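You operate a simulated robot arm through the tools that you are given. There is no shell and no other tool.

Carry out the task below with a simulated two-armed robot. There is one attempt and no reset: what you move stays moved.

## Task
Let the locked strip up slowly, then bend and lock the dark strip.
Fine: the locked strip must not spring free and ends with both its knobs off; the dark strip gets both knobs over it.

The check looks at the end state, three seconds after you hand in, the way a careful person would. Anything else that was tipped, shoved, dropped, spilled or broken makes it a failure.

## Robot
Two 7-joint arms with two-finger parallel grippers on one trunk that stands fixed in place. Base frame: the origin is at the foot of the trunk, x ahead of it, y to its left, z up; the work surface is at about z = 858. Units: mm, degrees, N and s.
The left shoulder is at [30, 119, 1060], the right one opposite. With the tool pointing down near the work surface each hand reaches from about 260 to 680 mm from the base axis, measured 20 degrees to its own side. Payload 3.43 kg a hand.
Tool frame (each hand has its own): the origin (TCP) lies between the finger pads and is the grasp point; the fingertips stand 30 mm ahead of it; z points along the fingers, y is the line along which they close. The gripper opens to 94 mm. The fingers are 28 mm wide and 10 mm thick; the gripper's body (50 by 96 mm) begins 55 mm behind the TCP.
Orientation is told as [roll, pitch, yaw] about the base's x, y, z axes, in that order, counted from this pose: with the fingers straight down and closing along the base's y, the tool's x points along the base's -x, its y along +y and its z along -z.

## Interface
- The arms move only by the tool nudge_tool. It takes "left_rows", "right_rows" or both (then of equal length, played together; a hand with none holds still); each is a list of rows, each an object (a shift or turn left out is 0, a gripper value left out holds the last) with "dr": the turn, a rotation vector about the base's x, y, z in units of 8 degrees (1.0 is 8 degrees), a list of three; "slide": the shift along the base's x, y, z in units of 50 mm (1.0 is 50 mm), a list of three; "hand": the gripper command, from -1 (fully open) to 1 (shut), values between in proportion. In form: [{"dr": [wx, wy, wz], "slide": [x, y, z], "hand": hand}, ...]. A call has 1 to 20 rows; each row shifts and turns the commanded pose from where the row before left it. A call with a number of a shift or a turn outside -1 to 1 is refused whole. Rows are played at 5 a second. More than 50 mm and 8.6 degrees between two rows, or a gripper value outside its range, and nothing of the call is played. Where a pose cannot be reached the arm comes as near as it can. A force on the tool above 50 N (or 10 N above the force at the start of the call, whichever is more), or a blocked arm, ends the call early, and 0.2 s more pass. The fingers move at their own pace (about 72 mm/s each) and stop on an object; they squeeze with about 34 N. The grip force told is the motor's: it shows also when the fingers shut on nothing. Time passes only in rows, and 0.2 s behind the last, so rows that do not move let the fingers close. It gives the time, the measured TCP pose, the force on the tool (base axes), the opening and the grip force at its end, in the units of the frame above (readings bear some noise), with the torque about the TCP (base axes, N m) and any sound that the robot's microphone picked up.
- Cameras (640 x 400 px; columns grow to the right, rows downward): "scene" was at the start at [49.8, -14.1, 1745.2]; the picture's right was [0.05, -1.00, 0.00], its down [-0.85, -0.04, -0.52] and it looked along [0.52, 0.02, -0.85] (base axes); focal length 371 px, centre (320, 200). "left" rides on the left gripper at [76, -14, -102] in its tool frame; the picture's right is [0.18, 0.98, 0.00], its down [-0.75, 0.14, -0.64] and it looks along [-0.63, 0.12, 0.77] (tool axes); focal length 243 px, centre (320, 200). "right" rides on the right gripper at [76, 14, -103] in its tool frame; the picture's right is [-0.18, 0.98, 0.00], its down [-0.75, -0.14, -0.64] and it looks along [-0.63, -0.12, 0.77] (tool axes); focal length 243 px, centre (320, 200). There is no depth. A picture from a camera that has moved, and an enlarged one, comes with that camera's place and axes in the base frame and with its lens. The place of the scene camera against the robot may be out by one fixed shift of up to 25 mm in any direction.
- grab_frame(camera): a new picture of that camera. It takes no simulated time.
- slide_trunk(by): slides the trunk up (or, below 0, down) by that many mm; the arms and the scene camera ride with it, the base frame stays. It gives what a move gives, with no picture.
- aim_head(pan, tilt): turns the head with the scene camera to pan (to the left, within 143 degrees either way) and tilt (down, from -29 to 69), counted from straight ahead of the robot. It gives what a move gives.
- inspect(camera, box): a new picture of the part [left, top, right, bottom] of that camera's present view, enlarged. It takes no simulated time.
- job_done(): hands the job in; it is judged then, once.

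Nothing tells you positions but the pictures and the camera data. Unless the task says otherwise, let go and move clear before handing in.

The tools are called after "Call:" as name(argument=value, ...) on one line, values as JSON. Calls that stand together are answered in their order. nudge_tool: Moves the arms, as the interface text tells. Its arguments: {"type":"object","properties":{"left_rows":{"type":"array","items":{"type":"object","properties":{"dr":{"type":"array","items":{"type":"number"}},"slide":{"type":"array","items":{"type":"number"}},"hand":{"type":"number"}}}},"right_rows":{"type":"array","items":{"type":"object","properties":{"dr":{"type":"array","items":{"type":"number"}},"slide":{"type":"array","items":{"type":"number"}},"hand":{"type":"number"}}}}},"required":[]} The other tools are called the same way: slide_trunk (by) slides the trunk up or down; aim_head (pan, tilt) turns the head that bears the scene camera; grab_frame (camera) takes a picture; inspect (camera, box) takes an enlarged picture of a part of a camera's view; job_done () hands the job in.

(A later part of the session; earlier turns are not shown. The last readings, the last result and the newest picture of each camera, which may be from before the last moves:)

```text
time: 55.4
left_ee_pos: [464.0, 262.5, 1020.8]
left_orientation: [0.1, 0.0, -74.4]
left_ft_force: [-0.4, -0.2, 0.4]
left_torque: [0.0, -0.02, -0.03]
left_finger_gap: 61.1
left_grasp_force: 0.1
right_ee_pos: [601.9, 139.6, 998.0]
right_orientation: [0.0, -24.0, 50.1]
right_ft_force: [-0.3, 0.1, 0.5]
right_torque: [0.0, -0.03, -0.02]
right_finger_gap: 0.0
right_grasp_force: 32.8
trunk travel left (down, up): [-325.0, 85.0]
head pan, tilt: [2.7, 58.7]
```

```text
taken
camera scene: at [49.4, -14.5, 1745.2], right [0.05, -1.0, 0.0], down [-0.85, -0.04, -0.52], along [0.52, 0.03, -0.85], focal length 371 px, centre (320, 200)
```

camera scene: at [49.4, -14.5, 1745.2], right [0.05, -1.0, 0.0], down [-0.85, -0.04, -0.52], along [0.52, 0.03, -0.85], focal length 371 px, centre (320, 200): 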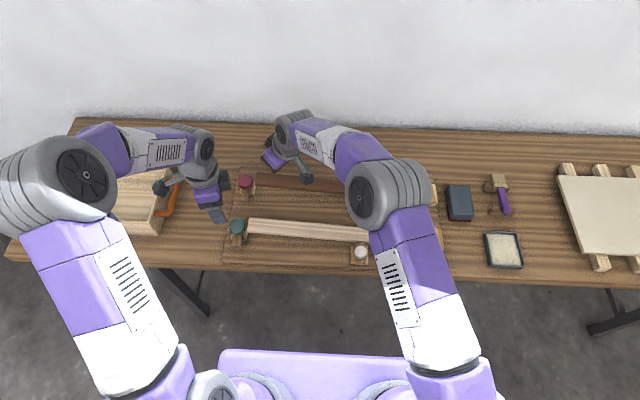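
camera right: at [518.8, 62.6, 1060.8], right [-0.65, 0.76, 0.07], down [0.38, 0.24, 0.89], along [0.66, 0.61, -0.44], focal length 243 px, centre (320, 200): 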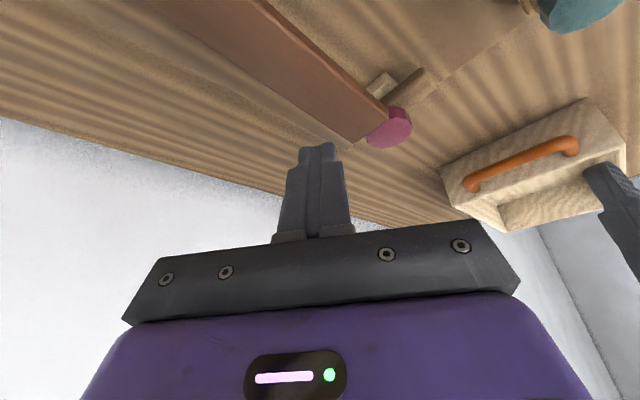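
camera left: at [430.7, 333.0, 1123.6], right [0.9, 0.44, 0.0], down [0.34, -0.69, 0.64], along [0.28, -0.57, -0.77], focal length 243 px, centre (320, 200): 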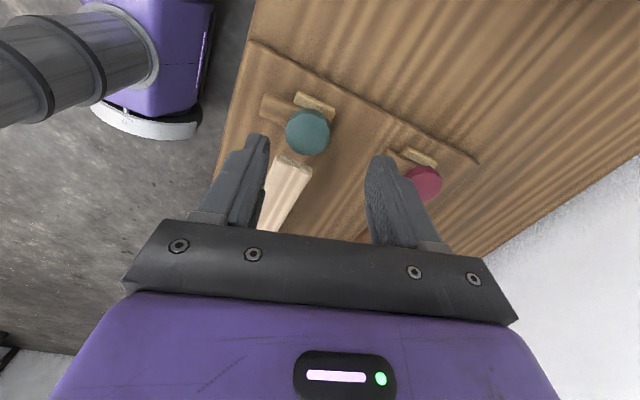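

The right hand is over the dark strip with a comfortable arm pose. I'll lower to contact.

Call:
nudge_tool(right_rows=[{"slide": [0.03, 0.1, -0.4]}, {"slide": [0, 0, -0.4]}, {"slide": [0, 0, -0.2]}, {"slide": [0, 0, -0.06]}, {"slide": [0, 0, -0.06]}, {}])

Call:
grab_frame(camera="right")

Call:
inspect(camera="scene", box=[180, 110, 440, 290])

```text
time: 56.8
left_ee_pos: [464.6, 263.8, 1020.1]
left_orientation: [0.1, 0.2, -74.3]
left_ft_force: [-0.2, 0.6, 0.2]
left_torque: [0.0, 0.01, 0.01]
left_finger_gap: 61.1
left_grasp_force: 0.1
right_ee_pos: [604.0, 144.4, 939.4]
right_orientation: [0.0, -24.0, 50.1]
right_ft_force: [0.9, 1.1, 1.7]
right_torque: [0.03, 0.0, -0.02]
right_finger_gap: 0.0
right_grasp_force: 33.5
trunk travel left (down, up): [-325.0, 85.0]
head pan, tilt: [2.7, 58.7]
```

```text
taken
camera right: at [519.6, 67.8, 1002.0], right [-0.65, 0.76, 0.07], down [0.38, 0.24, 0.89], along [0.66, 0.6, -0.44], focal length 243 px, centre (320, 200)
```

right: 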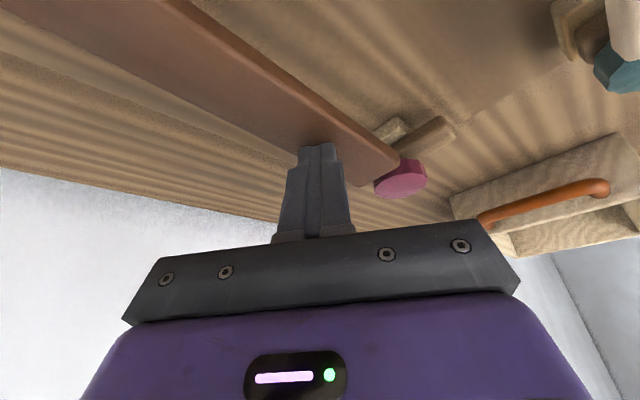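

```text
2.22 times, centred on (310, 200) of scene
camera zoom: at [49.8, -14.1, 1745.2], right [0.05, -1.0, 0.0], down [-0.85, -0.04, -0.52], along [0.52, 0.02, -0.85], focal length 825 px, centre (342, 200)
```

zoom: 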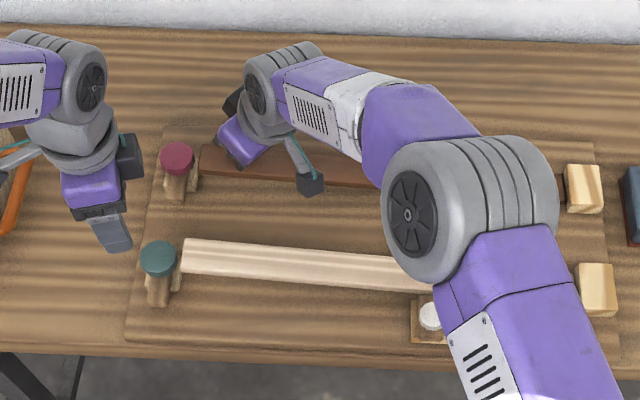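

The fingertips touch the dark strip near its centre line. I'll bend it down at 2 mm per row.

Call:
nudge_tool(right_rows=[{"slide": [0, 0, -0.04]}, {"slide": [0, 0, -0.04]}, {"slide": [0, 0, -0.04]}, {"slide": [0, 0, -0.04]}, {"slide": [0, 0, -0.04]}, {"slide": [0, 0, -0.04]}, {"slide": [0, 0, -0.04]}, {"slide": [0, 0, -0.04]}, {}])

Call:
grab_frame(camera="right")

```text
time: 58.8
left_ee_pos: [464.5, 263.8, 1020.1]
left_orientation: [-0.1, 0.0, -74.4]
left_ft_force: [0.3, -0.3, 0.1]
left_torque: [0.0, -0.01, -0.03]
left_finger_gap: 61.1
left_grasp_force: 0.1
right_ee_pos: [602.9, 144.8, 923.3]
right_orientation: [0.0, -24.0, 50.2]
right_ft_force: [-1.0, -0.4, 2.0]
right_torque: [-0.01, 0.0, 0.01]
right_finger_gap: 0.0
right_grasp_force: 33.3
trunk travel left (down, up): [-325.0, 85.0]
head pan, tilt: [2.7, 58.7]
```

```text
taken
camera right: at [520.4, 67.7, 985.8], right [-0.65, 0.76, 0.07], down [0.38, 0.24, 0.89], along [0.66, 0.6, -0.44], focal length 243 px, centre (320, 200)
```

right: 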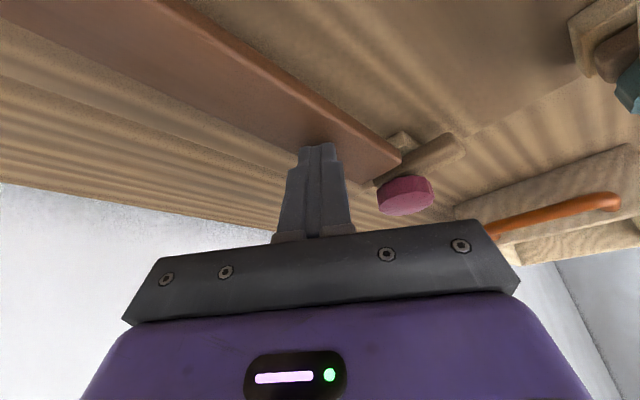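

The strip is going down with little force. I'll continue to the board.

Call:
nudge_tool(right_rows=[{"slide": [0, 0, -0.04]}, {"slide": [0, 0, -0.04]}, {"slide": [0, 0, -0.04]}, {"slide": [0, 0, -0.04]}, {"slide": [0, 0, -0.04]}, {"slide": [0, 0, -0.04]}, {"slide": [0, 0, -0.04]}, {"slide": [0, 0, -0.04]}, {}])

Call:
grab_frame(camera="right")

```text
time: 60.8
left_ee_pos: [463.9, 262.3, 1020.1]
left_orientation: [0.0, 0.0, -74.4]
left_ft_force: [0.6, 0.7, 0.2]
left_torque: [0.01, 0.03, -0.01]
left_finger_gap: 61.0
left_grasp_force: 0.1
right_ee_pos: [602.1, 144.0, 906.5]
right_orientation: [0.0, -23.9, 50.1]
right_ft_force: [1.3, 0.8, 3.5]
right_torque: [0.06, -0.08, 0.03]
right_finger_gap: 0.0
right_grasp_force: 33.0
trunk travel left (down, up): [-325.0, 85.0]
head pan, tilt: [2.7, 58.7]
```

```text
taken
camera right: at [519.6, 66.8, 969.9], right [-0.65, 0.76, 0.07], down [0.38, 0.24, 0.89], along [0.66, 0.6, -0.44], focal length 243 px, centre (320, 200)
```

right: 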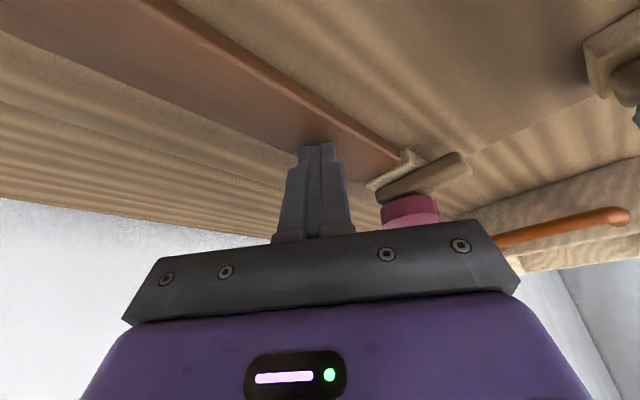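

Call:
nudge_tool(right_rows=[{"slide": [0, 0, -0.03]}, {"slide": [0, 0, -0.03]}, {}])

```text
time: 61.6
left_ee_pos: [464.9, 263.4, 1019.9]
left_orientation: [0.0, -0.1, -74.3]
left_ft_force: [-0.9, -0.4, 0.1]
left_torque: [-0.03, -0.01, -0.01]
left_finger_gap: 61.0
left_grasp_force: 0.2
right_ee_pos: [602.7, 144.4, 905.7]
right_orientation: [-0.1, -24.1, 50.1]
right_ft_force: [-2.9, -0.8, 12.1]
right_torque: [0.0, 0.1, 0.06]
right_finger_gap: 0.1
right_grasp_force: 33.1
trunk travel left (down, up): [-325.0, 85.0]
head pan, tilt: [2.7, 58.7]
```

Call:
nudge_tool(right_rows=[{"slide": [0, 0, -0.03]}, {}])

Call:
inspect(camera="right", box=[260, 80, 520, 250])

Call:
grab_frame(camera="left")

```text
time: 62.2
left_ee_pos: [464.3, 262.6, 1020.1]
left_orientation: [0.2, 0.0, -74.4]
left_ft_force: [0.2, -1.0, -0.2]
left_torque: [-0.01, -0.03, -0.01]
left_finger_gap: 61.3
left_grasp_force: 0.1
right_ee_pos: [601.3, 143.2, 905.0]
right_orientation: [-0.1, -24.2, 50.1]
right_ft_force: [-5.7, -0.2, 19.7]
right_torque: [0.02, 0.17, 0.16]
right_finger_gap: 0.1
right_grasp_force: 33.0
trunk travel left (down, up): [-325.0, 85.0]
head pan, tilt: [2.7, 58.7]
```

```text
2.35 times, centred on (390, 165) of right
camera zoom: at [519.2, 66.6, 967.0], right [-0.65, 0.76, 0.07], down [0.38, 0.23, 0.9], along [0.66, 0.61, -0.44], focal length 571 px, centre (155, 282)
```

zoom: 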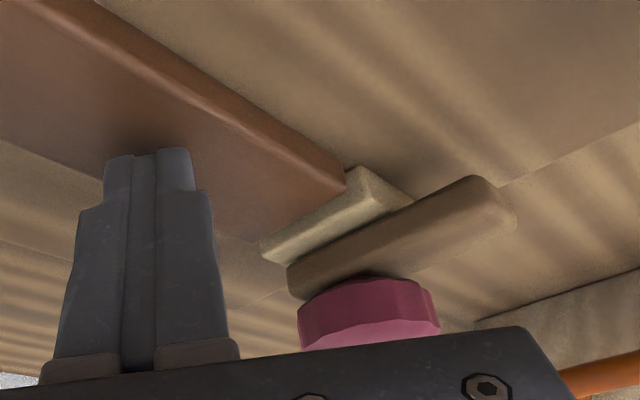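

```text
taken
camera left: at [429.0, 334.3, 1124.0], right [0.9, 0.44, 0.0], down [0.34, -0.69, 0.64], along [0.29, -0.58, -0.77], focal length 243 px, centre (320, 200)
```

left: 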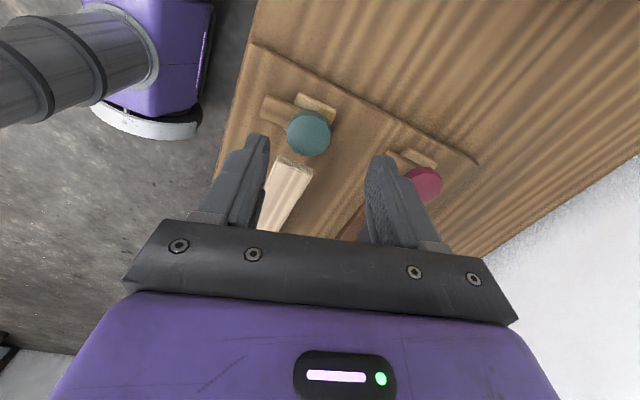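

The dark strip is pressed flat with about 20 N, and the red bar sits above the strip's level. Now I'll bring the left hand over the red knob near (601, 237).

Call:
nudge_tool(left_rows=[{"slide": [0.7, -0.13, 0]}, {"slide": [0.7, -0.13, 0]}, {"slide": [0.7, -0.13, 0]}, {"slide": [0.62, -0.13, -0.2]}, {"slide": [0, 0, -0.6]}, {"slide": [0, 0, -0.4]}, {}])

Call:
grab_frame(camera="left")

```text
time: 63.8
left_ee_pos: [599.6, 240.6, 962.4]
left_orientation: [0.0, 0.0, -74.3]
left_ft_force: [-0.6, 0.5, 0.1]
left_torque: [0.0, 0.01, -0.01]
left_finger_gap: 61.2
left_grasp_force: 0.1
right_ee_pos: [603.1, 142.7, 904.1]
right_orientation: [0.0, -24.2, 50.2]
right_ft_force: [-2.2, 4.5, 24.3]
right_torque: [0.13, 0.07, -0.02]
right_finger_gap: 0.0
right_grasp_force: 33.9
trunk travel left (down, up): [-325.0, 85.0]
head pan, tilt: [2.7, 58.7]
```

```text
taken
camera left: at [564.6, 312.4, 1065.8], right [0.9, 0.44, 0.0], down [0.34, -0.69, 0.64], along [0.29, -0.58, -0.77], focal length 243 px, centre (320, 200)
```

left: 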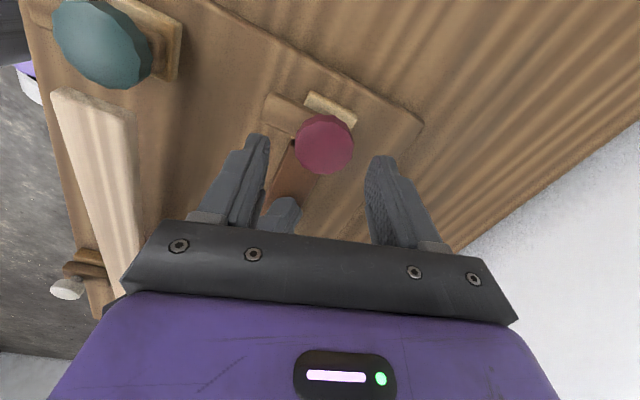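

The red knob is near (605, 237). I'll shift the left hand a few millimetres and lower around it.

Call:
nudge_tool(left_rows=[{"slide": [0.11, -0.07, 0]}, {"slide": [0, 0, -0.3]}, {}])

Call:
grab_frame(camera="left")

```text
time: 64.6
left_ee_pos: [604.6, 237.5, 947.6]
left_orientation: [0.1, 0.0, -74.5]
left_ft_force: [0.9, 0.7, -0.8]
left_torque: [0.0, -0.02, 0.01]
left_finger_gap: 61.0
left_grasp_force: 0.1
right_ee_pos: [602.3, 143.5, 905.1]
right_orientation: [-0.1, -24.2, 50.1]
right_ft_force: [-0.7, 6.1, 23.8]
right_torque: [0.18, 0.07, -0.04]
right_finger_gap: 0.0
right_grasp_force: 32.7
trunk travel left (down, up): [-325.0, 85.0]
head pan, tilt: [2.7, 58.7]
```

```text
taken
camera left: at [570.4, 308.7, 1050.6], right [0.9, 0.44, 0.0], down [0.34, -0.69, 0.64], along [0.29, -0.58, -0.77], focal length 243 px, centre (320, 200)
```

left: 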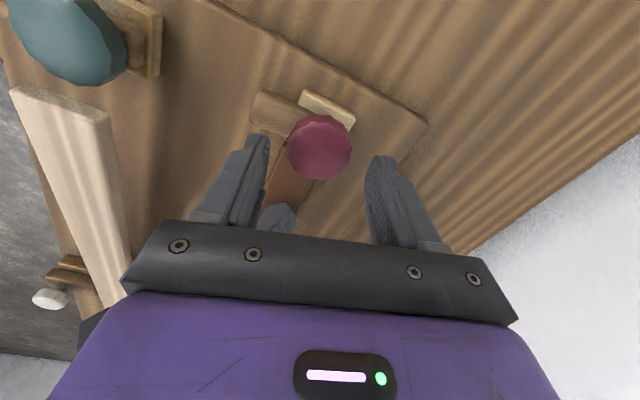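

Call:
nudge_tool(left_rows=[{"slide": [0, 0, -0.3]}, {"slide": [0, 0, -0.18]}, {"hand": 1}, {"hand": 1}, {"hand": 1}])

Call:
grab_frame(camera="left")

```text
time: 65.8
left_ee_pos: [604.7, 236.6, 923.2]
left_orientation: [0.1, 0.0, -74.5]
left_ft_force: [-3.4, 0.0, 2.2]
left_torque: [-0.12, 0.23, -0.01]
left_finger_gap: 41.3
left_grasp_force: 45.0
right_ee_pos: [601.8, 143.6, 904.4]
right_orientation: [-0.2, -24.2, 50.0]
right_ft_force: [1.2, 7.8, 22.7]
right_torque: [0.27, -0.05, 0.05]
right_finger_gap: 0.0
right_grasp_force: 33.3
trunk travel left (down, up): [-325.0, 85.0]
head pan, tilt: [2.7, 58.7]
```

```text
taken
camera left: at [570.1, 308.5, 1026.3], right [0.9, 0.44, 0.0], down [0.34, -0.69, 0.64], along [0.28, -0.58, -0.77], focal length 243 px, centre (320, 200)
```

left: 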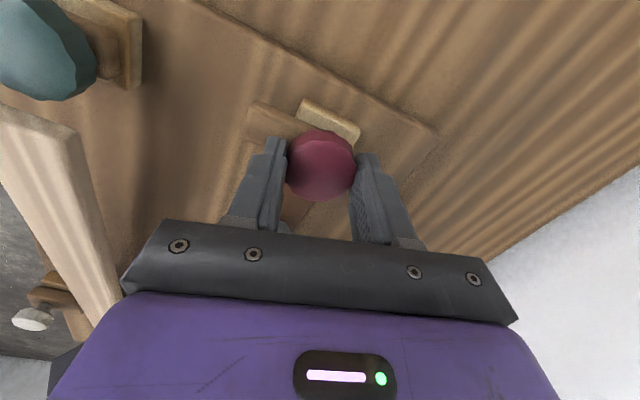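

The red knob is gripped with little side load. I'll turn it counter-clockwise, watching both hands.

Call:
nudge_tool(left_rows=[{"dr": [0, 0, 0.8]}, {"dr": [0, 0, 0.8]}, {"dr": [0, 0, 0.8]}, {}])

Call:
inspect(camera="left", box=[160, 60, 440, 260])

```text
time: 66.8
left_ee_pos: [605.4, 237.7, 922.7]
left_orientation: [0.0, 0.0, -55.0]
left_ft_force: [-2.9, -1.1, -5.3]
left_torque: [0.63, 0.22, 0.0]
left_finger_gap: 41.1
left_grasp_force: 44.8
right_ee_pos: [601.8, 144.0, 904.4]
right_orientation: [-0.1, -24.2, 50.1]
right_ft_force: [-1.8, 6.8, 25.4]
right_torque: [0.19, 0.04, -0.04]
right_finger_gap: 0.1
right_grasp_force: 33.4
trunk travel left (down, up): [-325.0, 85.0]
head pan, tilt: [2.7, 58.7]
```

```text
2.00 times, centred on (300, 160) of left
camera zoom: at [548.8, 293.1, 1026.3], right [0.7, 0.71, 0.0], down [0.55, -0.54, 0.64], along [0.46, -0.45, -0.77], focal length 485 px, centre (360, 280)
```

zoom: 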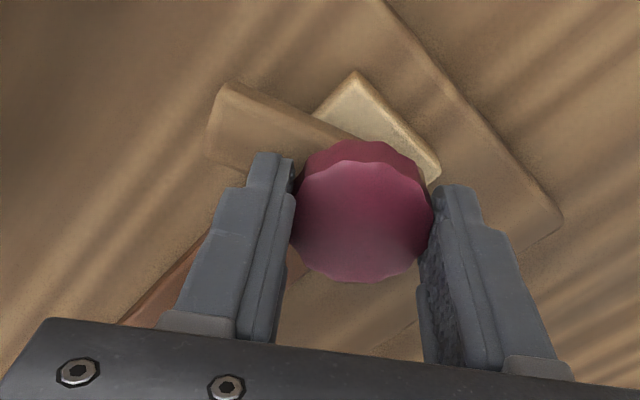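

Call:
nudge_tool(left_rows=[{"dr": [0, 0, 0.8]}, {"dr": [0, 0, 0.8]}, {"dr": [0, 0, 0.6]}, {}])

Call:
inspect(camera="left", box=[160, 60, 440, 260])

Call:
inspect(camera="right", box=[260, 80, 520, 250])

```text
time: 67.8
left_ee_pos: [604.3, 237.6, 923.5]
left_orientation: [0.0, 0.0, -37.4]
left_ft_force: [-4.2, -2.2, -11.5]
left_torque: [-0.08, 0.01, -0.03]
left_finger_gap: 41.1
left_grasp_force: 45.2
right_ee_pos: [601.8, 143.5, 903.7]
right_orientation: [-0.1, -24.2, 50.2]
right_ft_force: [-3.1, 6.4, 27.1]
right_torque: [0.13, 0.12, 0.0]
right_finger_gap: 0.0
right_grasp_force: 33.2
trunk travel left (down, up): [-325.0, 85.0]
head pan, tilt: [2.7, 58.7]
```

```text
2.00 times, centred on (300, 160) of left
camera zoom: at [534.9, 273.8, 1026.3], right [0.45, 0.89, 0.0], down [0.68, -0.35, 0.64], along [0.57, -0.29, -0.77], focal length 485 px, centre (360, 280)
```

zoom: 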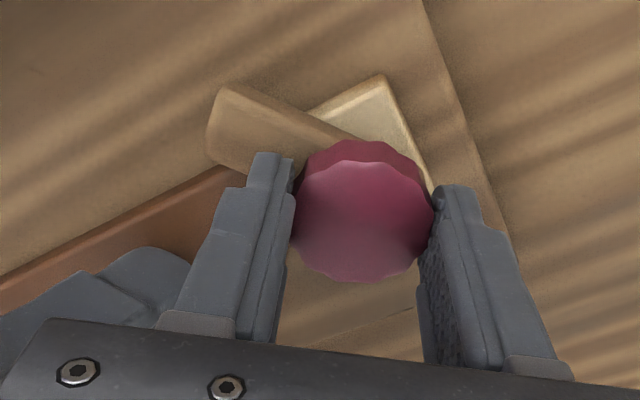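

```text
2.35 times, centred on (390, 165) of right
camera zoom: at [519.2, 66.7, 967.0], right [-0.65, 0.76, 0.07], down [0.38, 0.24, 0.89], along [0.66, 0.61, -0.44], focal length 571 px, centre (155, 282)
```

zoom: 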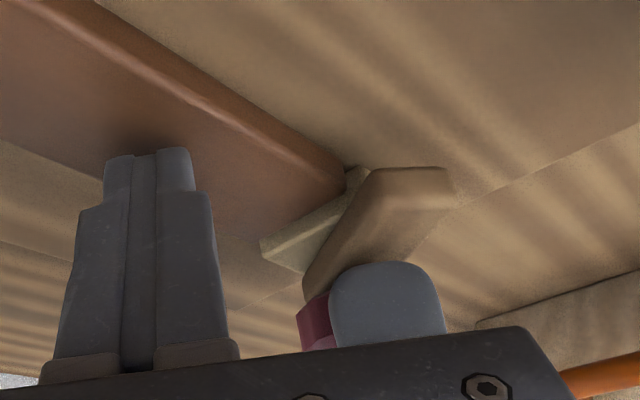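

The bar is about to meet the strip's corner. I'll continue in small turns and watch the torque and picture.

Call:
nudge_tool(left_rows=[{"dr": [0, 0, 0.5]}, {"dr": [0, 0, 0.5]}, {"dr": [0, 0, 0.5]}, {}])

Call:
inspect(camera="left", box=[160, 60, 440, 260])

Call:
inspect(camera="right", box=[260, 80, 520, 250])

```text
time: 68.8
left_ee_pos: [603.8, 236.9, 923.9]
left_orientation: [-0.1, 0.0, -25.4]
left_ft_force: [-8.0, -4.7, -17.6]
left_torque: [-0.33, -0.43, 0.01]
left_finger_gap: 40.8
left_grasp_force: 44.9
right_ee_pos: [603.1, 142.4, 903.9]
right_orientation: [-0.1, -24.1, 50.2]
right_ft_force: [-4.4, 5.9, 26.9]
right_torque: [0.19, 0.12, -0.02]
right_finger_gap: 0.3
right_grasp_force: 32.6
trunk travel left (down, up): [-325.0, 85.0]
head pan, tilt: [2.7, 58.7]
```

```text
2.00 times, centred on (300, 160) of left
camera zoom: at [529.2, 258.5, 1026.5], right [0.26, 0.97, 0.0], down [0.74, -0.2, 0.64], along [0.62, -0.17, -0.77], focal length 485 px, centre (360, 280)
```

zoom: 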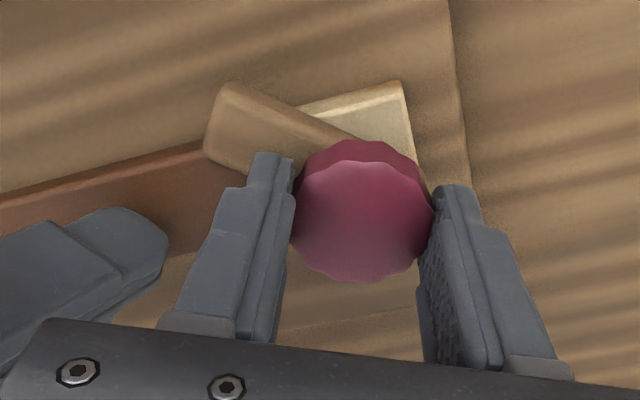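

```text
2.35 times, centred on (390, 165) of right
camera zoom: at [519.2, 66.7, 967.0], right [-0.65, 0.76, 0.07], down [0.38, 0.24, 0.89], along [0.66, 0.61, -0.44], focal length 571 px, centre (155, 282)
```

zoom: 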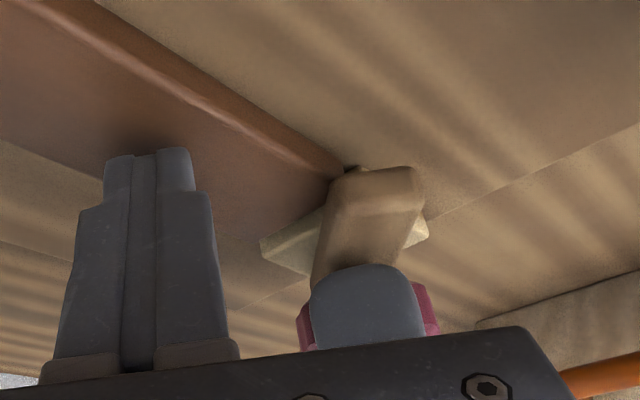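

The bar is now passing over the strip's corner with no torque. I'll keep turning.

Call:
nudge_tool(left_rows=[{"slide": [-0.01, 0, -0.015], "dr": [0, 0, 0.6]}, {"dr": [0, 0, 0.6]}, {"dr": [0, 0, 0.6]}, {"dr": [0, 0, 0.6]}, {}])

Call:
inspect(camera="left", box=[160, 60, 440, 260])

Call:
inspect(camera="right", box=[260, 80, 520, 250])

```text
time: 70.0
left_ee_pos: [603.9, 237.0, 923.7]
left_orientation: [0.0, 0.1, -6.3]
left_ft_force: [-13.8, -5.7, -6.3]
left_torque: [-0.01, 0.61, -0.01]
left_finger_gap: 41.1
left_grasp_force: 44.8
right_ee_pos: [603.4, 143.2, 904.8]
right_orientation: [-0.2, -24.2, 50.1]
right_ft_force: [3.1, 8.8, 21.5]
right_torque: [0.26, -0.07, 0.0]
right_finger_gap: 0.0
right_grasp_force: 32.5
trunk travel left (down, up): [-325.0, 85.0]
head pan, tilt: [2.7, 58.7]
```

```text
2.00 times, centred on (300, 160) of left
camera zoom: at [526.7, 232.4, 1026.5], right [-0.08, 1.0, 0.0], down [0.76, 0.06, 0.64], along [0.64, 0.05, -0.77], focal length 485 px, centre (360, 280)
```

zoom: 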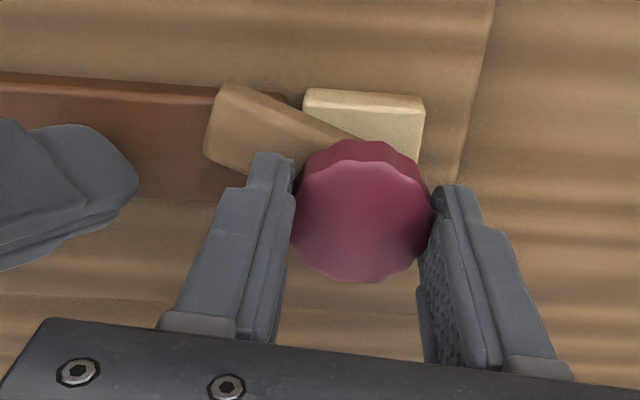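

```text
2.35 times, centred on (390, 165) of right
camera zoom: at [519.1, 66.4, 967.0], right [-0.65, 0.76, 0.07], down [0.38, 0.24, 0.9], along [0.66, 0.61, -0.44], focal length 571 px, centre (155, 282)
```

zoom: 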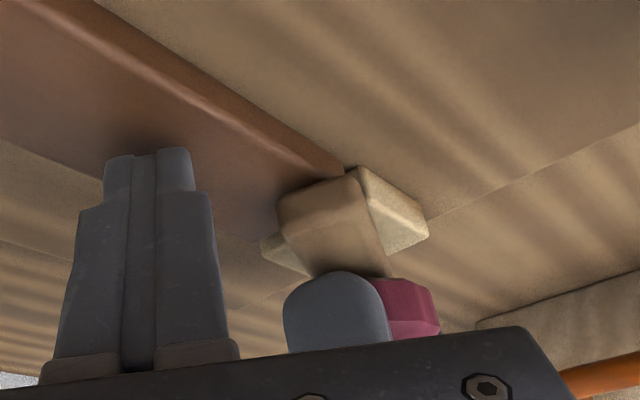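

Call:
nudge_tool(left_rows=[{"slide": [-0.02, -0.01, 0], "dr": [0, 0, 0.7]}, {"dr": [0, 0, 0.7]}, {"dr": [0, 0, 0.7]}, {"dr": [0, 0, 0.6]}, {}])

Call:
inspect(camera="left", box=[160, 60, 440, 260])

Call:
inspect(camera="right", box=[260, 80, 520, 250])

```text
time: 71.2
left_ee_pos: [604.8, 235.8, 923.4]
left_orientation: [0.0, -0.2, 15.3]
left_ft_force: [-5.3, -2.2, -12.7]
left_torque: [-0.11, -0.8, -0.71]
left_finger_gap: 40.9
left_grasp_force: 45.1
right_ee_pos: [602.5, 142.6, 904.8]
right_orientation: [-0.2, -24.2, 50.2]
right_ft_force: [-2.9, 5.1, 26.3]
right_torque: [0.13, 0.09, -0.02]
right_finger_gap: 0.0
right_grasp_force: 33.2
trunk travel left (down, up): [-325.0, 85.0]
head pan, tilt: [2.7, 58.7]
```

```text
2.00 times, centred on (300, 160) of left
camera zoom: at [534.0, 204.0, 1026.3], right [-0.44, 0.9, 0.0], down [0.69, 0.33, 0.64], along [0.58, 0.28, -0.77], focal length 485 px, centre (360, 280)
```

zoom: 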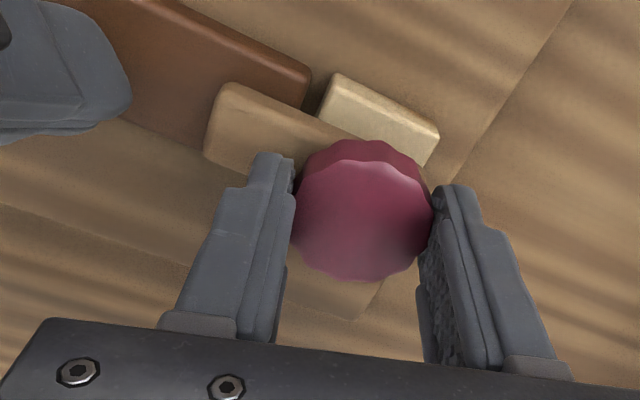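

```text
2.35 times, centred on (390, 165) of right
camera zoom: at [519.2, 66.4, 967.0], right [-0.65, 0.76, 0.07], down [0.38, 0.24, 0.89], along [0.66, 0.61, -0.44], focal length 571 px, centre (155, 282)
```

zoom: 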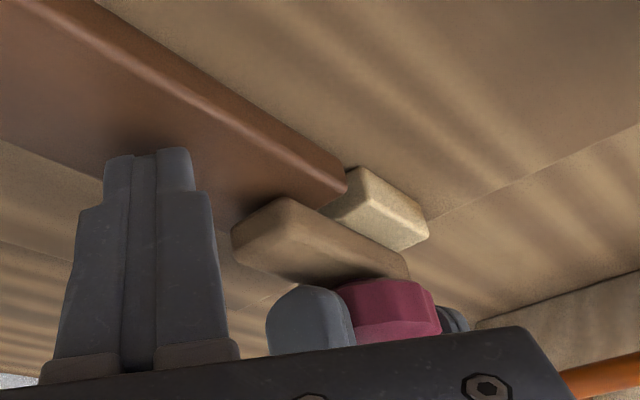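

The red bar has reached its stop over the end of the dark strip. I'll ease the twist, let go of the knob, and lift the left hand.

Call:
nudge_tool(left_rows=[{"dr": [0, 0, -0.12]}, {"hand": -0.3}, {"hand": -0.3}, {"hand": -0.3}, {"slide": [0, 0, 0.4]}, {"slide": [0, 0.2, 0.8]}, {"slide": [-0.3, 0.3, 0.8]}, {}])

Call:
grab_frame(camera="left")

Call:
inspect(camera="scene", box=[180, 110, 440, 290])

```text
time: 73.0
left_ee_pos: [589.0, 259.9, 1019.9]
left_orientation: [0.0, -0.2, 14.3]
left_ft_force: [0.4, 0.0, -0.3]
left_torque: [0.0, 0.0, 0.02]
left_finger_gap: 61.2
left_grasp_force: 0.1
right_ee_pos: [602.0, 142.3, 905.0]
right_orientation: [-0.1, -24.1, 50.1]
right_ft_force: [-0.8, 4.2, 25.2]
right_torque: [0.12, 0.07, 0.01]
right_finger_gap: 0.0
right_grasp_force: 33.0
trunk travel left (down, up): [-325.0, 85.0]
head pan, tilt: [2.7, 58.7]
```

```text
taken
camera left: at [519.2, 228.0, 1122.7], right [-0.42, 0.91, 0.0], down [0.69, 0.32, 0.64], along [0.58, 0.27, -0.77], focal length 243 px, centre (320, 200)
```

left: 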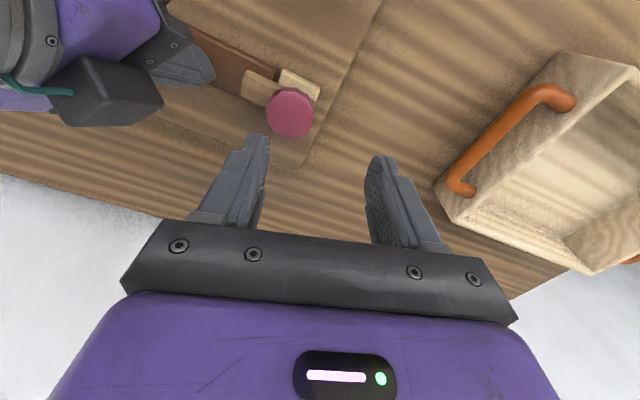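

```text
2.22 times, centred on (310, 200) of scene
camera zoom: at [46.6, -14.4, 1745.3], right [0.05, -1.0, 0.0], down [-0.85, -0.04, -0.52], along [0.52, 0.03, -0.85], focal length 825 px, centre (342, 200)
```

zoom: 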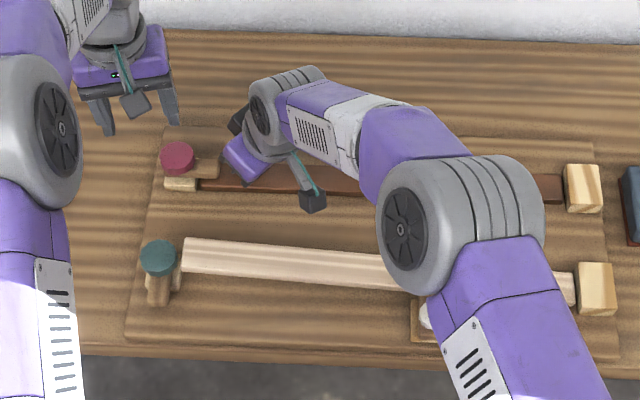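

Red now covers the dark strip's end. I'll slowly release the right hand's press and check that the strip stays down.

Call:
nudge_tool(right_rows=[{"slide": [0, 0, 0.02]}, {"slide": [0, 0, 0.02]}, {"slide": [0, 0, 0.02]}, {"slide": [0, 0, 0.02]}, {"slide": [0, 0, 0.02]}, {"slide": [0, 0, 0.04]}, {"slide": [0, 0, 0.04]}, {"slide": [0, 0, 0.04]}, {"slide": [0, 0, 0.1]}, {"slide": [0, 0, 0.2]}, {}])

Call:
grab_frame(camera="left")

Call:
grab_frame(camera="right")

```text
time: 75.4
left_ee_pos: [592.3, 259.7, 1018.9]
left_orientation: [0.1, -0.1, 14.3]
left_ft_force: [-0.6, -0.7, 0.3]
left_torque: [-0.03, -0.02, 0.02]
left_finger_gap: 61.1
left_grasp_force: 0.1
right_ee_pos: [601.7, 143.6, 927.4]
right_orientation: [0.0, -24.1, 49.9]
right_ft_force: [-0.3, -0.3, 0.2]
right_torque: [0.01, -0.02, -0.01]
right_finger_gap: 0.3
right_grasp_force: 32.8
trunk travel left (down, up): [-325.0, 85.0]
head pan, tilt: [2.7, 58.7]
```

```text
taken
camera left: at [521.4, 228.2, 1121.2], right [-0.42, 0.91, 0.0], down [0.7, 0.32, 0.64], along [0.58, 0.27, -0.77], focal length 243 px, centre (320, 200)
```

left: 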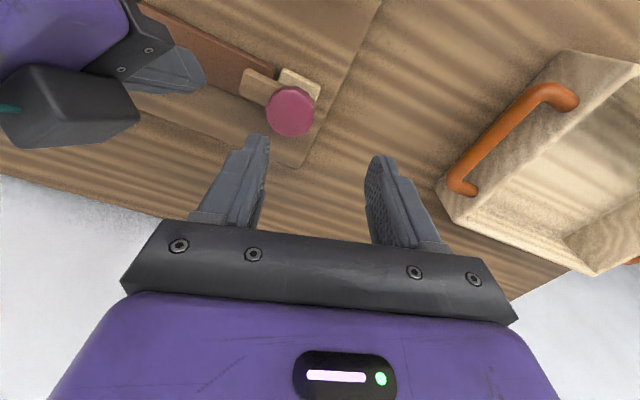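

```text
taken
camera right: at [519.4, 66.9, 991.1], right [-0.65, 0.76, 0.07], down [0.38, 0.24, 0.89], along [0.66, 0.6, -0.44], focal length 243 px, centre (320, 200)
```

right: 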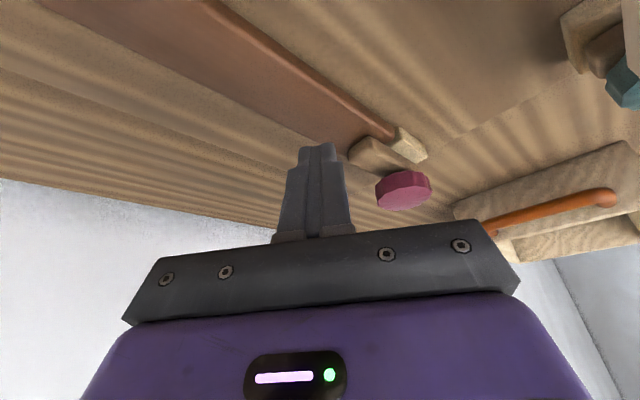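

The strip stays down under red. I'll now lift the right hand, straighten it, and take it to the black knob.

Call:
nudge_tool(right_rows=[{"slide": [0, 0, 0.8]}, {"slide": [0, 0, 0.8]}, {"slide": [-0.2, -0.4, 0], "dr": [0, 0, -1]}, {"slide": [-0.2, -0.4, 0], "dr": [0, 0, -1]}, {"slide": [-0.2, -0.4, 0], "dr": [0, 0, -1]}, {"slide": [-0.2, -0.4, 0], "dr": [0, 0, -1]}, {"slide": [-0.1, -0.4, 0], "dr": [0, 0, -1]}, {"slide": [0, -0.4, 0], "dr": [0, 0, -1]}, {"slide": [0, -0.4, 0], "dr": [0, 0, -0.25]}, {"slide": [0, -0.4, 0], "dr": [0, 1, 0]}, {"slide": [0, -0.5, 0], "dr": [0, 1, 0]}, {"slide": [0, -0.5, 0], "dr": [0, 1, 0]}, {"hand": -0.3}, {"hand": -0.3}])

Call:
grab_frame(camera="right")

Call:
grab_frame(camera="scene")

```text
time: 78.4
left_ee_pos: [591.9, 258.3, 1018.2]
left_orientation: [0.0, 0.0, 14.4]
left_ft_force: [-0.1, -0.2, 0.0]
left_torque: [0.0, 0.0, 0.01]
left_finger_gap: 61.1
left_grasp_force: 0.0
right_ee_pos: [559.2, -64.4, 1010.0]
right_orientation: [-0.1, 0.2, 0.1]
right_ft_force: [0.4, -0.8, 0.5]
right_torque: [0.01, 0.04, -0.01]
right_finger_gap: 61.0
right_grasp_force: 0.1
trunk travel left (down, up): [-325.0, 85.0]
head pan, tilt: [2.7, 58.7]
```

```text
taken
camera right: at [483.4, -51.2, 1112.4], right [0.18, 0.98, 0.0], down [0.75, -0.14, 0.64], along [0.63, -0.12, -0.77], focal length 243 px, centre (320, 200)
```

right: 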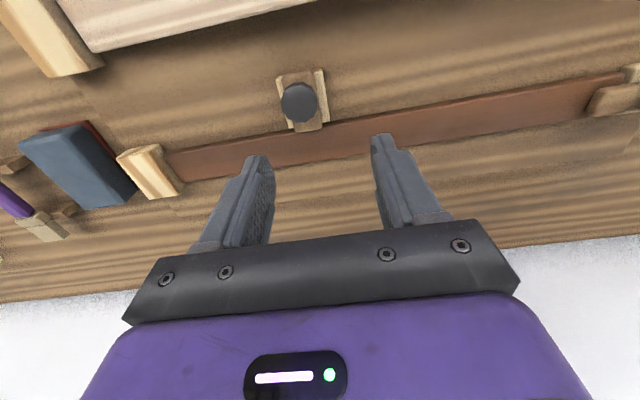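

```text
taken
camera scene: at [50.4, -14.5, 1745.2], right [0.05, -1.0, 0.0], down [-0.85, -0.04, -0.52], along [0.52, 0.03, -0.85], focal length 371 px, centre (320, 200)
```

scene: 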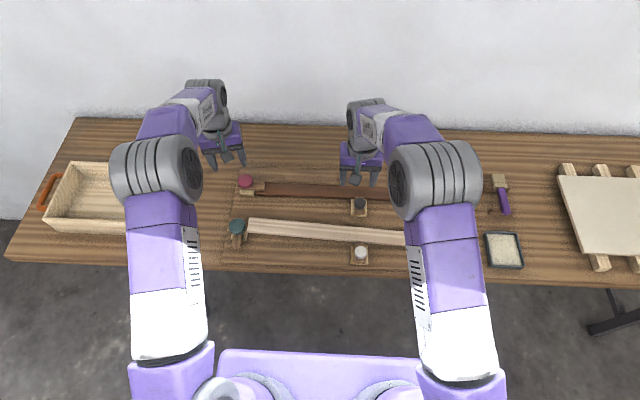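

Call:
inspect(camera="right", box=[220, 40, 400, 200])

Call:
inspect(camera="scene", box=[220, 160, 440, 280])

Call:
inspect(camera="left", box=[0, 0, 320, 200])

```text
2.50 times, centred on (310, 120) of right
camera zoom: at [483.4, -51.2, 1112.4], right [0.18, 0.98, 0.0], down [0.75, -0.14, 0.64], along [0.63, -0.12, -0.77], focal length 606 px, centre (345, 400)
```

zoom: 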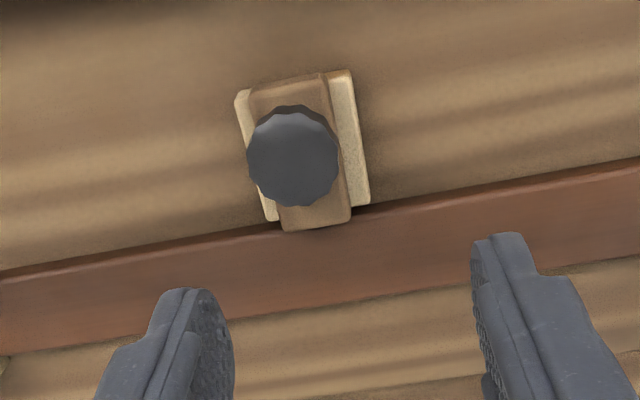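

```text
2.91 times, centred on (330, 220) of scene
camera zoom: at [50.4, -14.5, 1745.2], right [0.05, -1.0, 0.0], down [-0.85, -0.04, -0.52], along [0.52, 0.03, -0.85], focal length 1080 px, centre (291, 142)
```

zoom: 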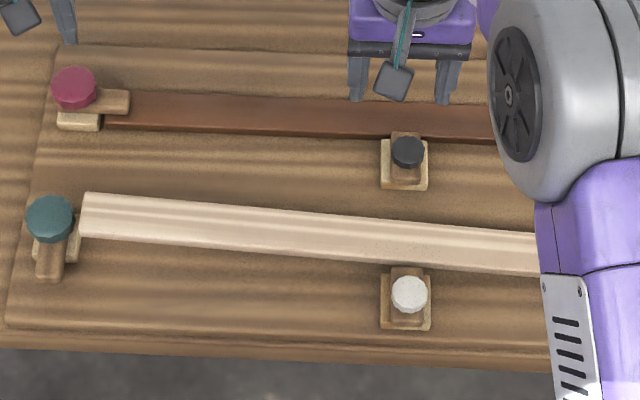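

```text
2.00 times, centred on (160, 100) of left
camera zoom: at [521.7, 227.8, 1121.2], right [-0.42, 0.91, 0.0], down [0.7, 0.32, 0.64], along [0.58, 0.27, -0.77], focal length 485 px, centre (640, 400)
```

zoom: 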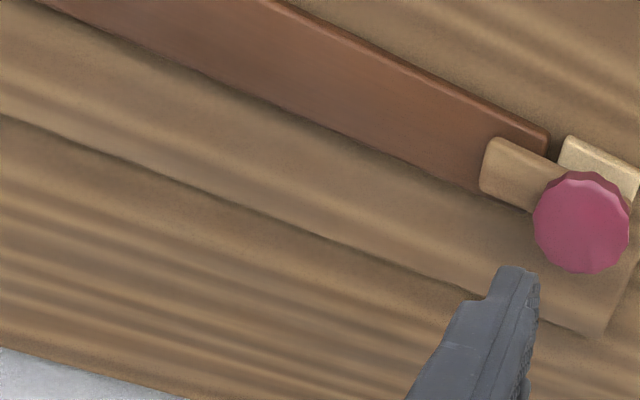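

The dark strip looks flat along its length. I'll move the right hand over the black knob at about (548, -81), lower, and grip it.

Call:
nudge_tool(right_rows=[{"slide": [-0.22, -0.34, 0]}, {"slide": [0, 0, -0.7]}, {"slide": [0, 0, -0.6]}, {}])

Call:
grab_frame(camera="right")

```text
time: 79.4
left_ee_pos: [592.0, 258.9, 1017.7]
left_orientation: [0.0, 0.0, 14.3]
left_ft_force: [0.1, 0.4, -0.2]
left_torque: [0.04, -0.06, 0.03]
left_finger_gap: 60.9
left_grasp_force: 0.0
right_ee_pos: [548.1, -84.4, 943.7]
right_orientation: [0.0, 0.0, 0.1]
right_ft_force: [0.8, 0.4, -0.1]
right_torque: [-0.01, 0.0, 0.0]
right_finger_gap: 61.1
right_grasp_force: 0.1
trunk travel left (down, up): [-325.0, 85.0]
head pan, tilt: [2.7, 58.7]
```

```text
taken
camera right: at [471.1, -71.0, 1046.3], right [0.18, 0.98, 0.0], down [0.75, -0.14, 0.64], along [0.63, -0.12, -0.77], focal length 243 px, centre (320, 200)
```

right: 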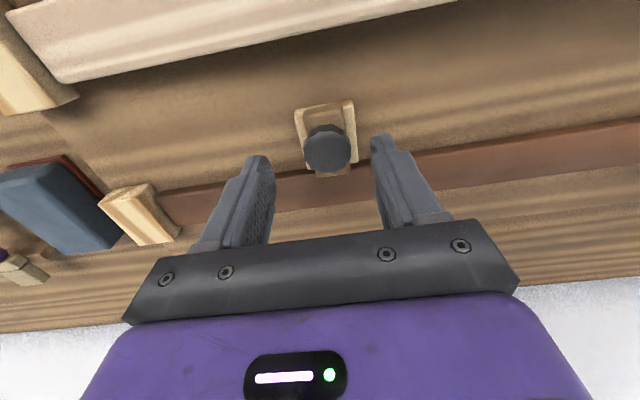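

Call:
nudge_tool(right_rows=[{"slide": [0.02, 0.04, -0.2]}, {"slide": [0, 0, -0.22]}, {"hand": 1}, {"hand": 1}, {"hand": 1}])

Call:
grab_frame(camera="right")

```text
time: 80.6
left_ee_pos: [591.3, 259.5, 1018.5]
left_orientation: [-0.1, 0.1, 14.3]
left_ft_force: [1.4, 0.2, 0.3]
left_torque: [-0.01, 0.0, 0.01]
left_finger_gap: 60.9
left_grasp_force: 0.2
right_ee_pos: [549.3, -79.5, 923.5]
right_orientation: [0.1, 0.0, 0.1]
right_ft_force: [-1.0, 10.1, -4.8]
right_torque: [0.39, -0.61, 0.1]
right_finger_gap: 29.6
right_grasp_force: 45.2
trunk travel left (down, up): [-325.0, 85.0]
head pan, tilt: [2.7, 58.7]
```

```text
taken
camera right: at [472.2, -66.4, 1025.9], right [0.18, 0.98, 0.0], down [0.75, -0.14, 0.64], along [0.63, -0.12, -0.77], focal length 243 px, centre (320, 200)
```

right: 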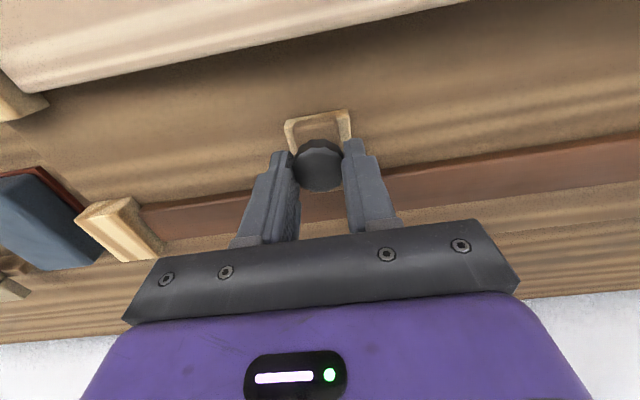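

The black knob is gripped. I'll push it slowly toward the strip.

Call:
nudge_tool(right_rows=[{"slide": [0.05, 0.02, 0]}, {"slide": [0.05, 0.01, 0]}, {}])

Call:
inspect(camera="right", box=[220, 80, 420, 260])

```text
time: 81.4
left_ee_pos: [591.1, 259.8, 1018.9]
left_orientation: [0.0, 0.0, 14.4]
left_ft_force: [0.5, 0.6, -0.5]
left_torque: [0.02, -0.01, 0.01]
left_finger_gap: 61.3
left_grasp_force: 0.0
right_ee_pos: [553.4, -80.6, 924.2]
right_orientation: [0.0, 0.1, 0.0]
right_ft_force: [0.3, 5.2, 5.6]
right_torque: [0.06, 1.17, 0.2]
right_finger_gap: 29.4
right_grasp_force: 44.7
trunk travel left (down, up): [-325.0, 85.0]
head pan, tilt: [2.7, 58.7]
```

```text
2.22 times, centred on (320, 170) of right
camera zoom: at [476.7, -66.0, 1025.9], right [0.18, 0.98, 0.0], down [0.75, -0.14, 0.64], along [0.63, -0.12, -0.77], focal length 539 px, centre (320, 267)
```

zoom: 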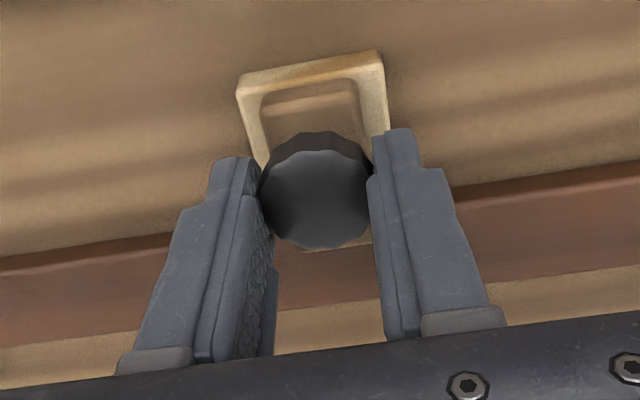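

The bolt moves freely, with no resistance along x. I'll continue in small steps.

Call:
nudge_tool(right_rows=[{"slide": [0.05, 0, 0]}, {"slide": [0.05, 0, 0]}, {"slide": [0.05, 0, 0]}, {}])

Call:
inspect(camera="right", box=[220, 80, 420, 260])

```text
time: 82.4
left_ee_pos: [590.6, 259.5, 1019.2]
left_orientation: [0.0, -0.1, 14.3]
left_ft_force: [-0.8, -0.8, 0.1]
left_torque: [0.02, 0.0, 0.02]
left_finger_gap: 61.0
left_grasp_force: 0.0
right_ee_pos: [560.8, -79.4, 922.6]
right_orientation: [0.0, -0.2, 0.0]
right_ft_force: [0.6, 2.9, 17.4]
right_torque: [-0.01, 1.12, -0.06]
right_finger_gap: 29.5
right_grasp_force: 45.1
trunk travel left (down, up): [-325.0, 85.0]
head pan, tilt: [2.7, 58.7]
```

```text
2.22 times, centred on (320, 170) of right
camera zoom: at [483.7, -66.0, 1025.6], right [0.18, 0.98, 0.0], down [0.75, -0.14, 0.64], along [0.63, -0.12, -0.76], focal length 539 px, centre (320, 267)
```

zoom: 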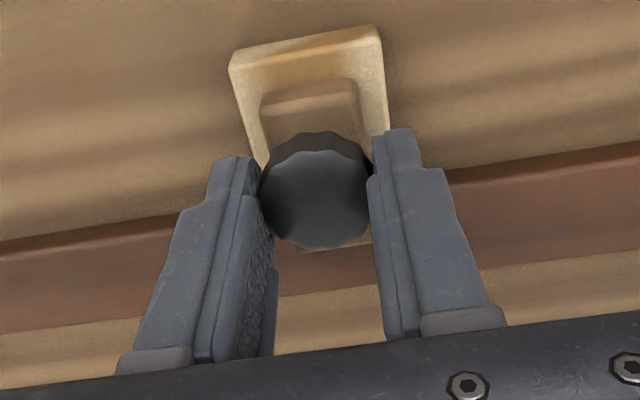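

Call:
nudge_tool(right_rows=[{"slide": [0.05, 0, 0.01]}, {"slide": [0.05, 0, 0]}, {"slide": [0.05, 0, 0]}, {}])

Call:
inspect(camera="right", box=[220, 80, 420, 260])

```text
time: 83.4
left_ee_pos: [591.3, 258.7, 1020.0]
left_orientation: [-0.1, 0.0, 14.3]
left_ft_force: [-0.5, 0.1, 0.2]
left_torque: [-0.02, 0.01, 0.01]
left_finger_gap: 61.0
left_grasp_force: 0.1
right_ee_pos: [567.1, -80.4, 923.7]
right_orientation: [0.0, -0.1, 0.1]
right_ft_force: [0.3, 0.9, 7.3]
right_torque: [-0.12, -1.28, -0.1]
right_finger_gap: 29.7
right_grasp_force: 45.1
trunk travel left (down, up): [-325.0, 85.0]
head pan, tilt: [2.7, 58.7]
```

```text
2.22 times, centred on (320, 170) of right
camera zoom: at [491.2, -66.0, 1025.6], right [0.18, 0.98, 0.0], down [0.75, -0.14, 0.64], along [0.63, -0.12, -0.77], focal length 539 px, centre (320, 267)
```

zoom: 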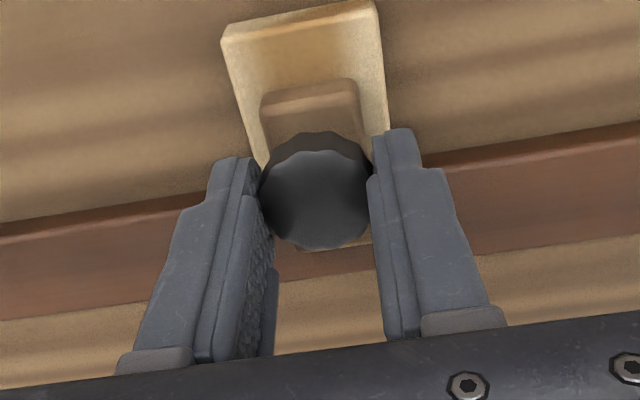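

The bolt is passing over the strip without resistance. I'll carry on to its stop.

Call:
nudge_tool(right_rows=[{"slide": [0.05, 0, 0]}, {"slide": [0.05, 0, 0]}, {"slide": [0.05, 0, 0]}, {}])

Call:
inspect(camera="right", box=[220, 80, 420, 260])

```text
time: 84.4
left_ee_pos: [591.5, 258.7, 1018.0]
left_orientation: [0.0, 0.0, 14.2]
left_ft_force: [0.5, -0.1, 0.1]
left_torque: [0.02, 0.03, -0.01]
left_finger_gap: 61.1
left_grasp_force: 0.0
right_ee_pos: [573.9, -80.6, 923.4]
right_orientation: [0.1, 0.0, 0.1]
right_ft_force: [-1.1, 0.4, 7.9]
right_torque: [0.0, -0.84, 0.06]
right_finger_gap: 29.3
right_grasp_force: 45.1
trunk travel left (down, up): [-325.0, 85.0]
head pan, tilt: [2.7, 58.7]
```

```text
2.22 times, centred on (320, 170) of right
camera zoom: at [497.7, -66.1, 1025.8], right [0.18, 0.98, 0.0], down [0.75, -0.14, 0.64], along [0.63, -0.12, -0.77], focal length 539 px, centre (320, 267)
```

zoom: 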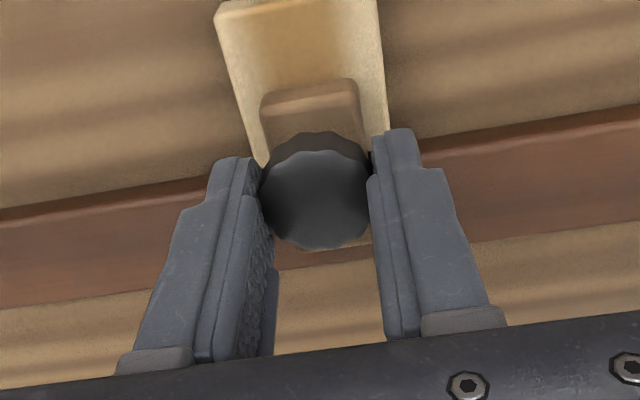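

Call:
nudge_tool(right_rows=[{"slide": [0.05, 0, 0]}, {"slide": [0.05, 0, 0]}, {}])

Call:
inspect(camera="right", box=[220, 80, 420, 260])

```text
time: 85.2
left_ee_pos: [590.2, 259.5, 1018.7]
left_orientation: [0.0, 0.0, 14.4]
left_ft_force: [0.0, 0.7, 0.0]
left_torque: [0.01, 0.0, 0.02]
left_finger_gap: 61.5
left_grasp_force: 0.0
right_ee_pos: [579.0, -79.8, 923.1]
right_orientation: [0.0, 0.0, 0.0]
right_ft_force: [-1.5, 3.1, 12.6]
right_torque: [0.1, 0.86, 0.04]
right_finger_gap: 29.3
right_grasp_force: 44.7
trunk travel left (down, up): [-325.0, 85.0]
head pan, tilt: [2.7, 58.7]
```

```text
2.22 times, centred on (320, 170) of right
camera zoom: at [502.5, -66.1, 1025.8], right [0.18, 0.98, 0.0], down [0.75, -0.14, 0.64], along [0.63, -0.12, -0.77], focal length 539 px, centre (320, 267)
```

zoom: 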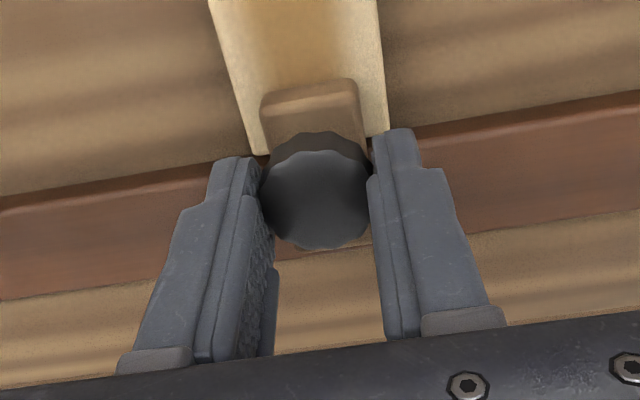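

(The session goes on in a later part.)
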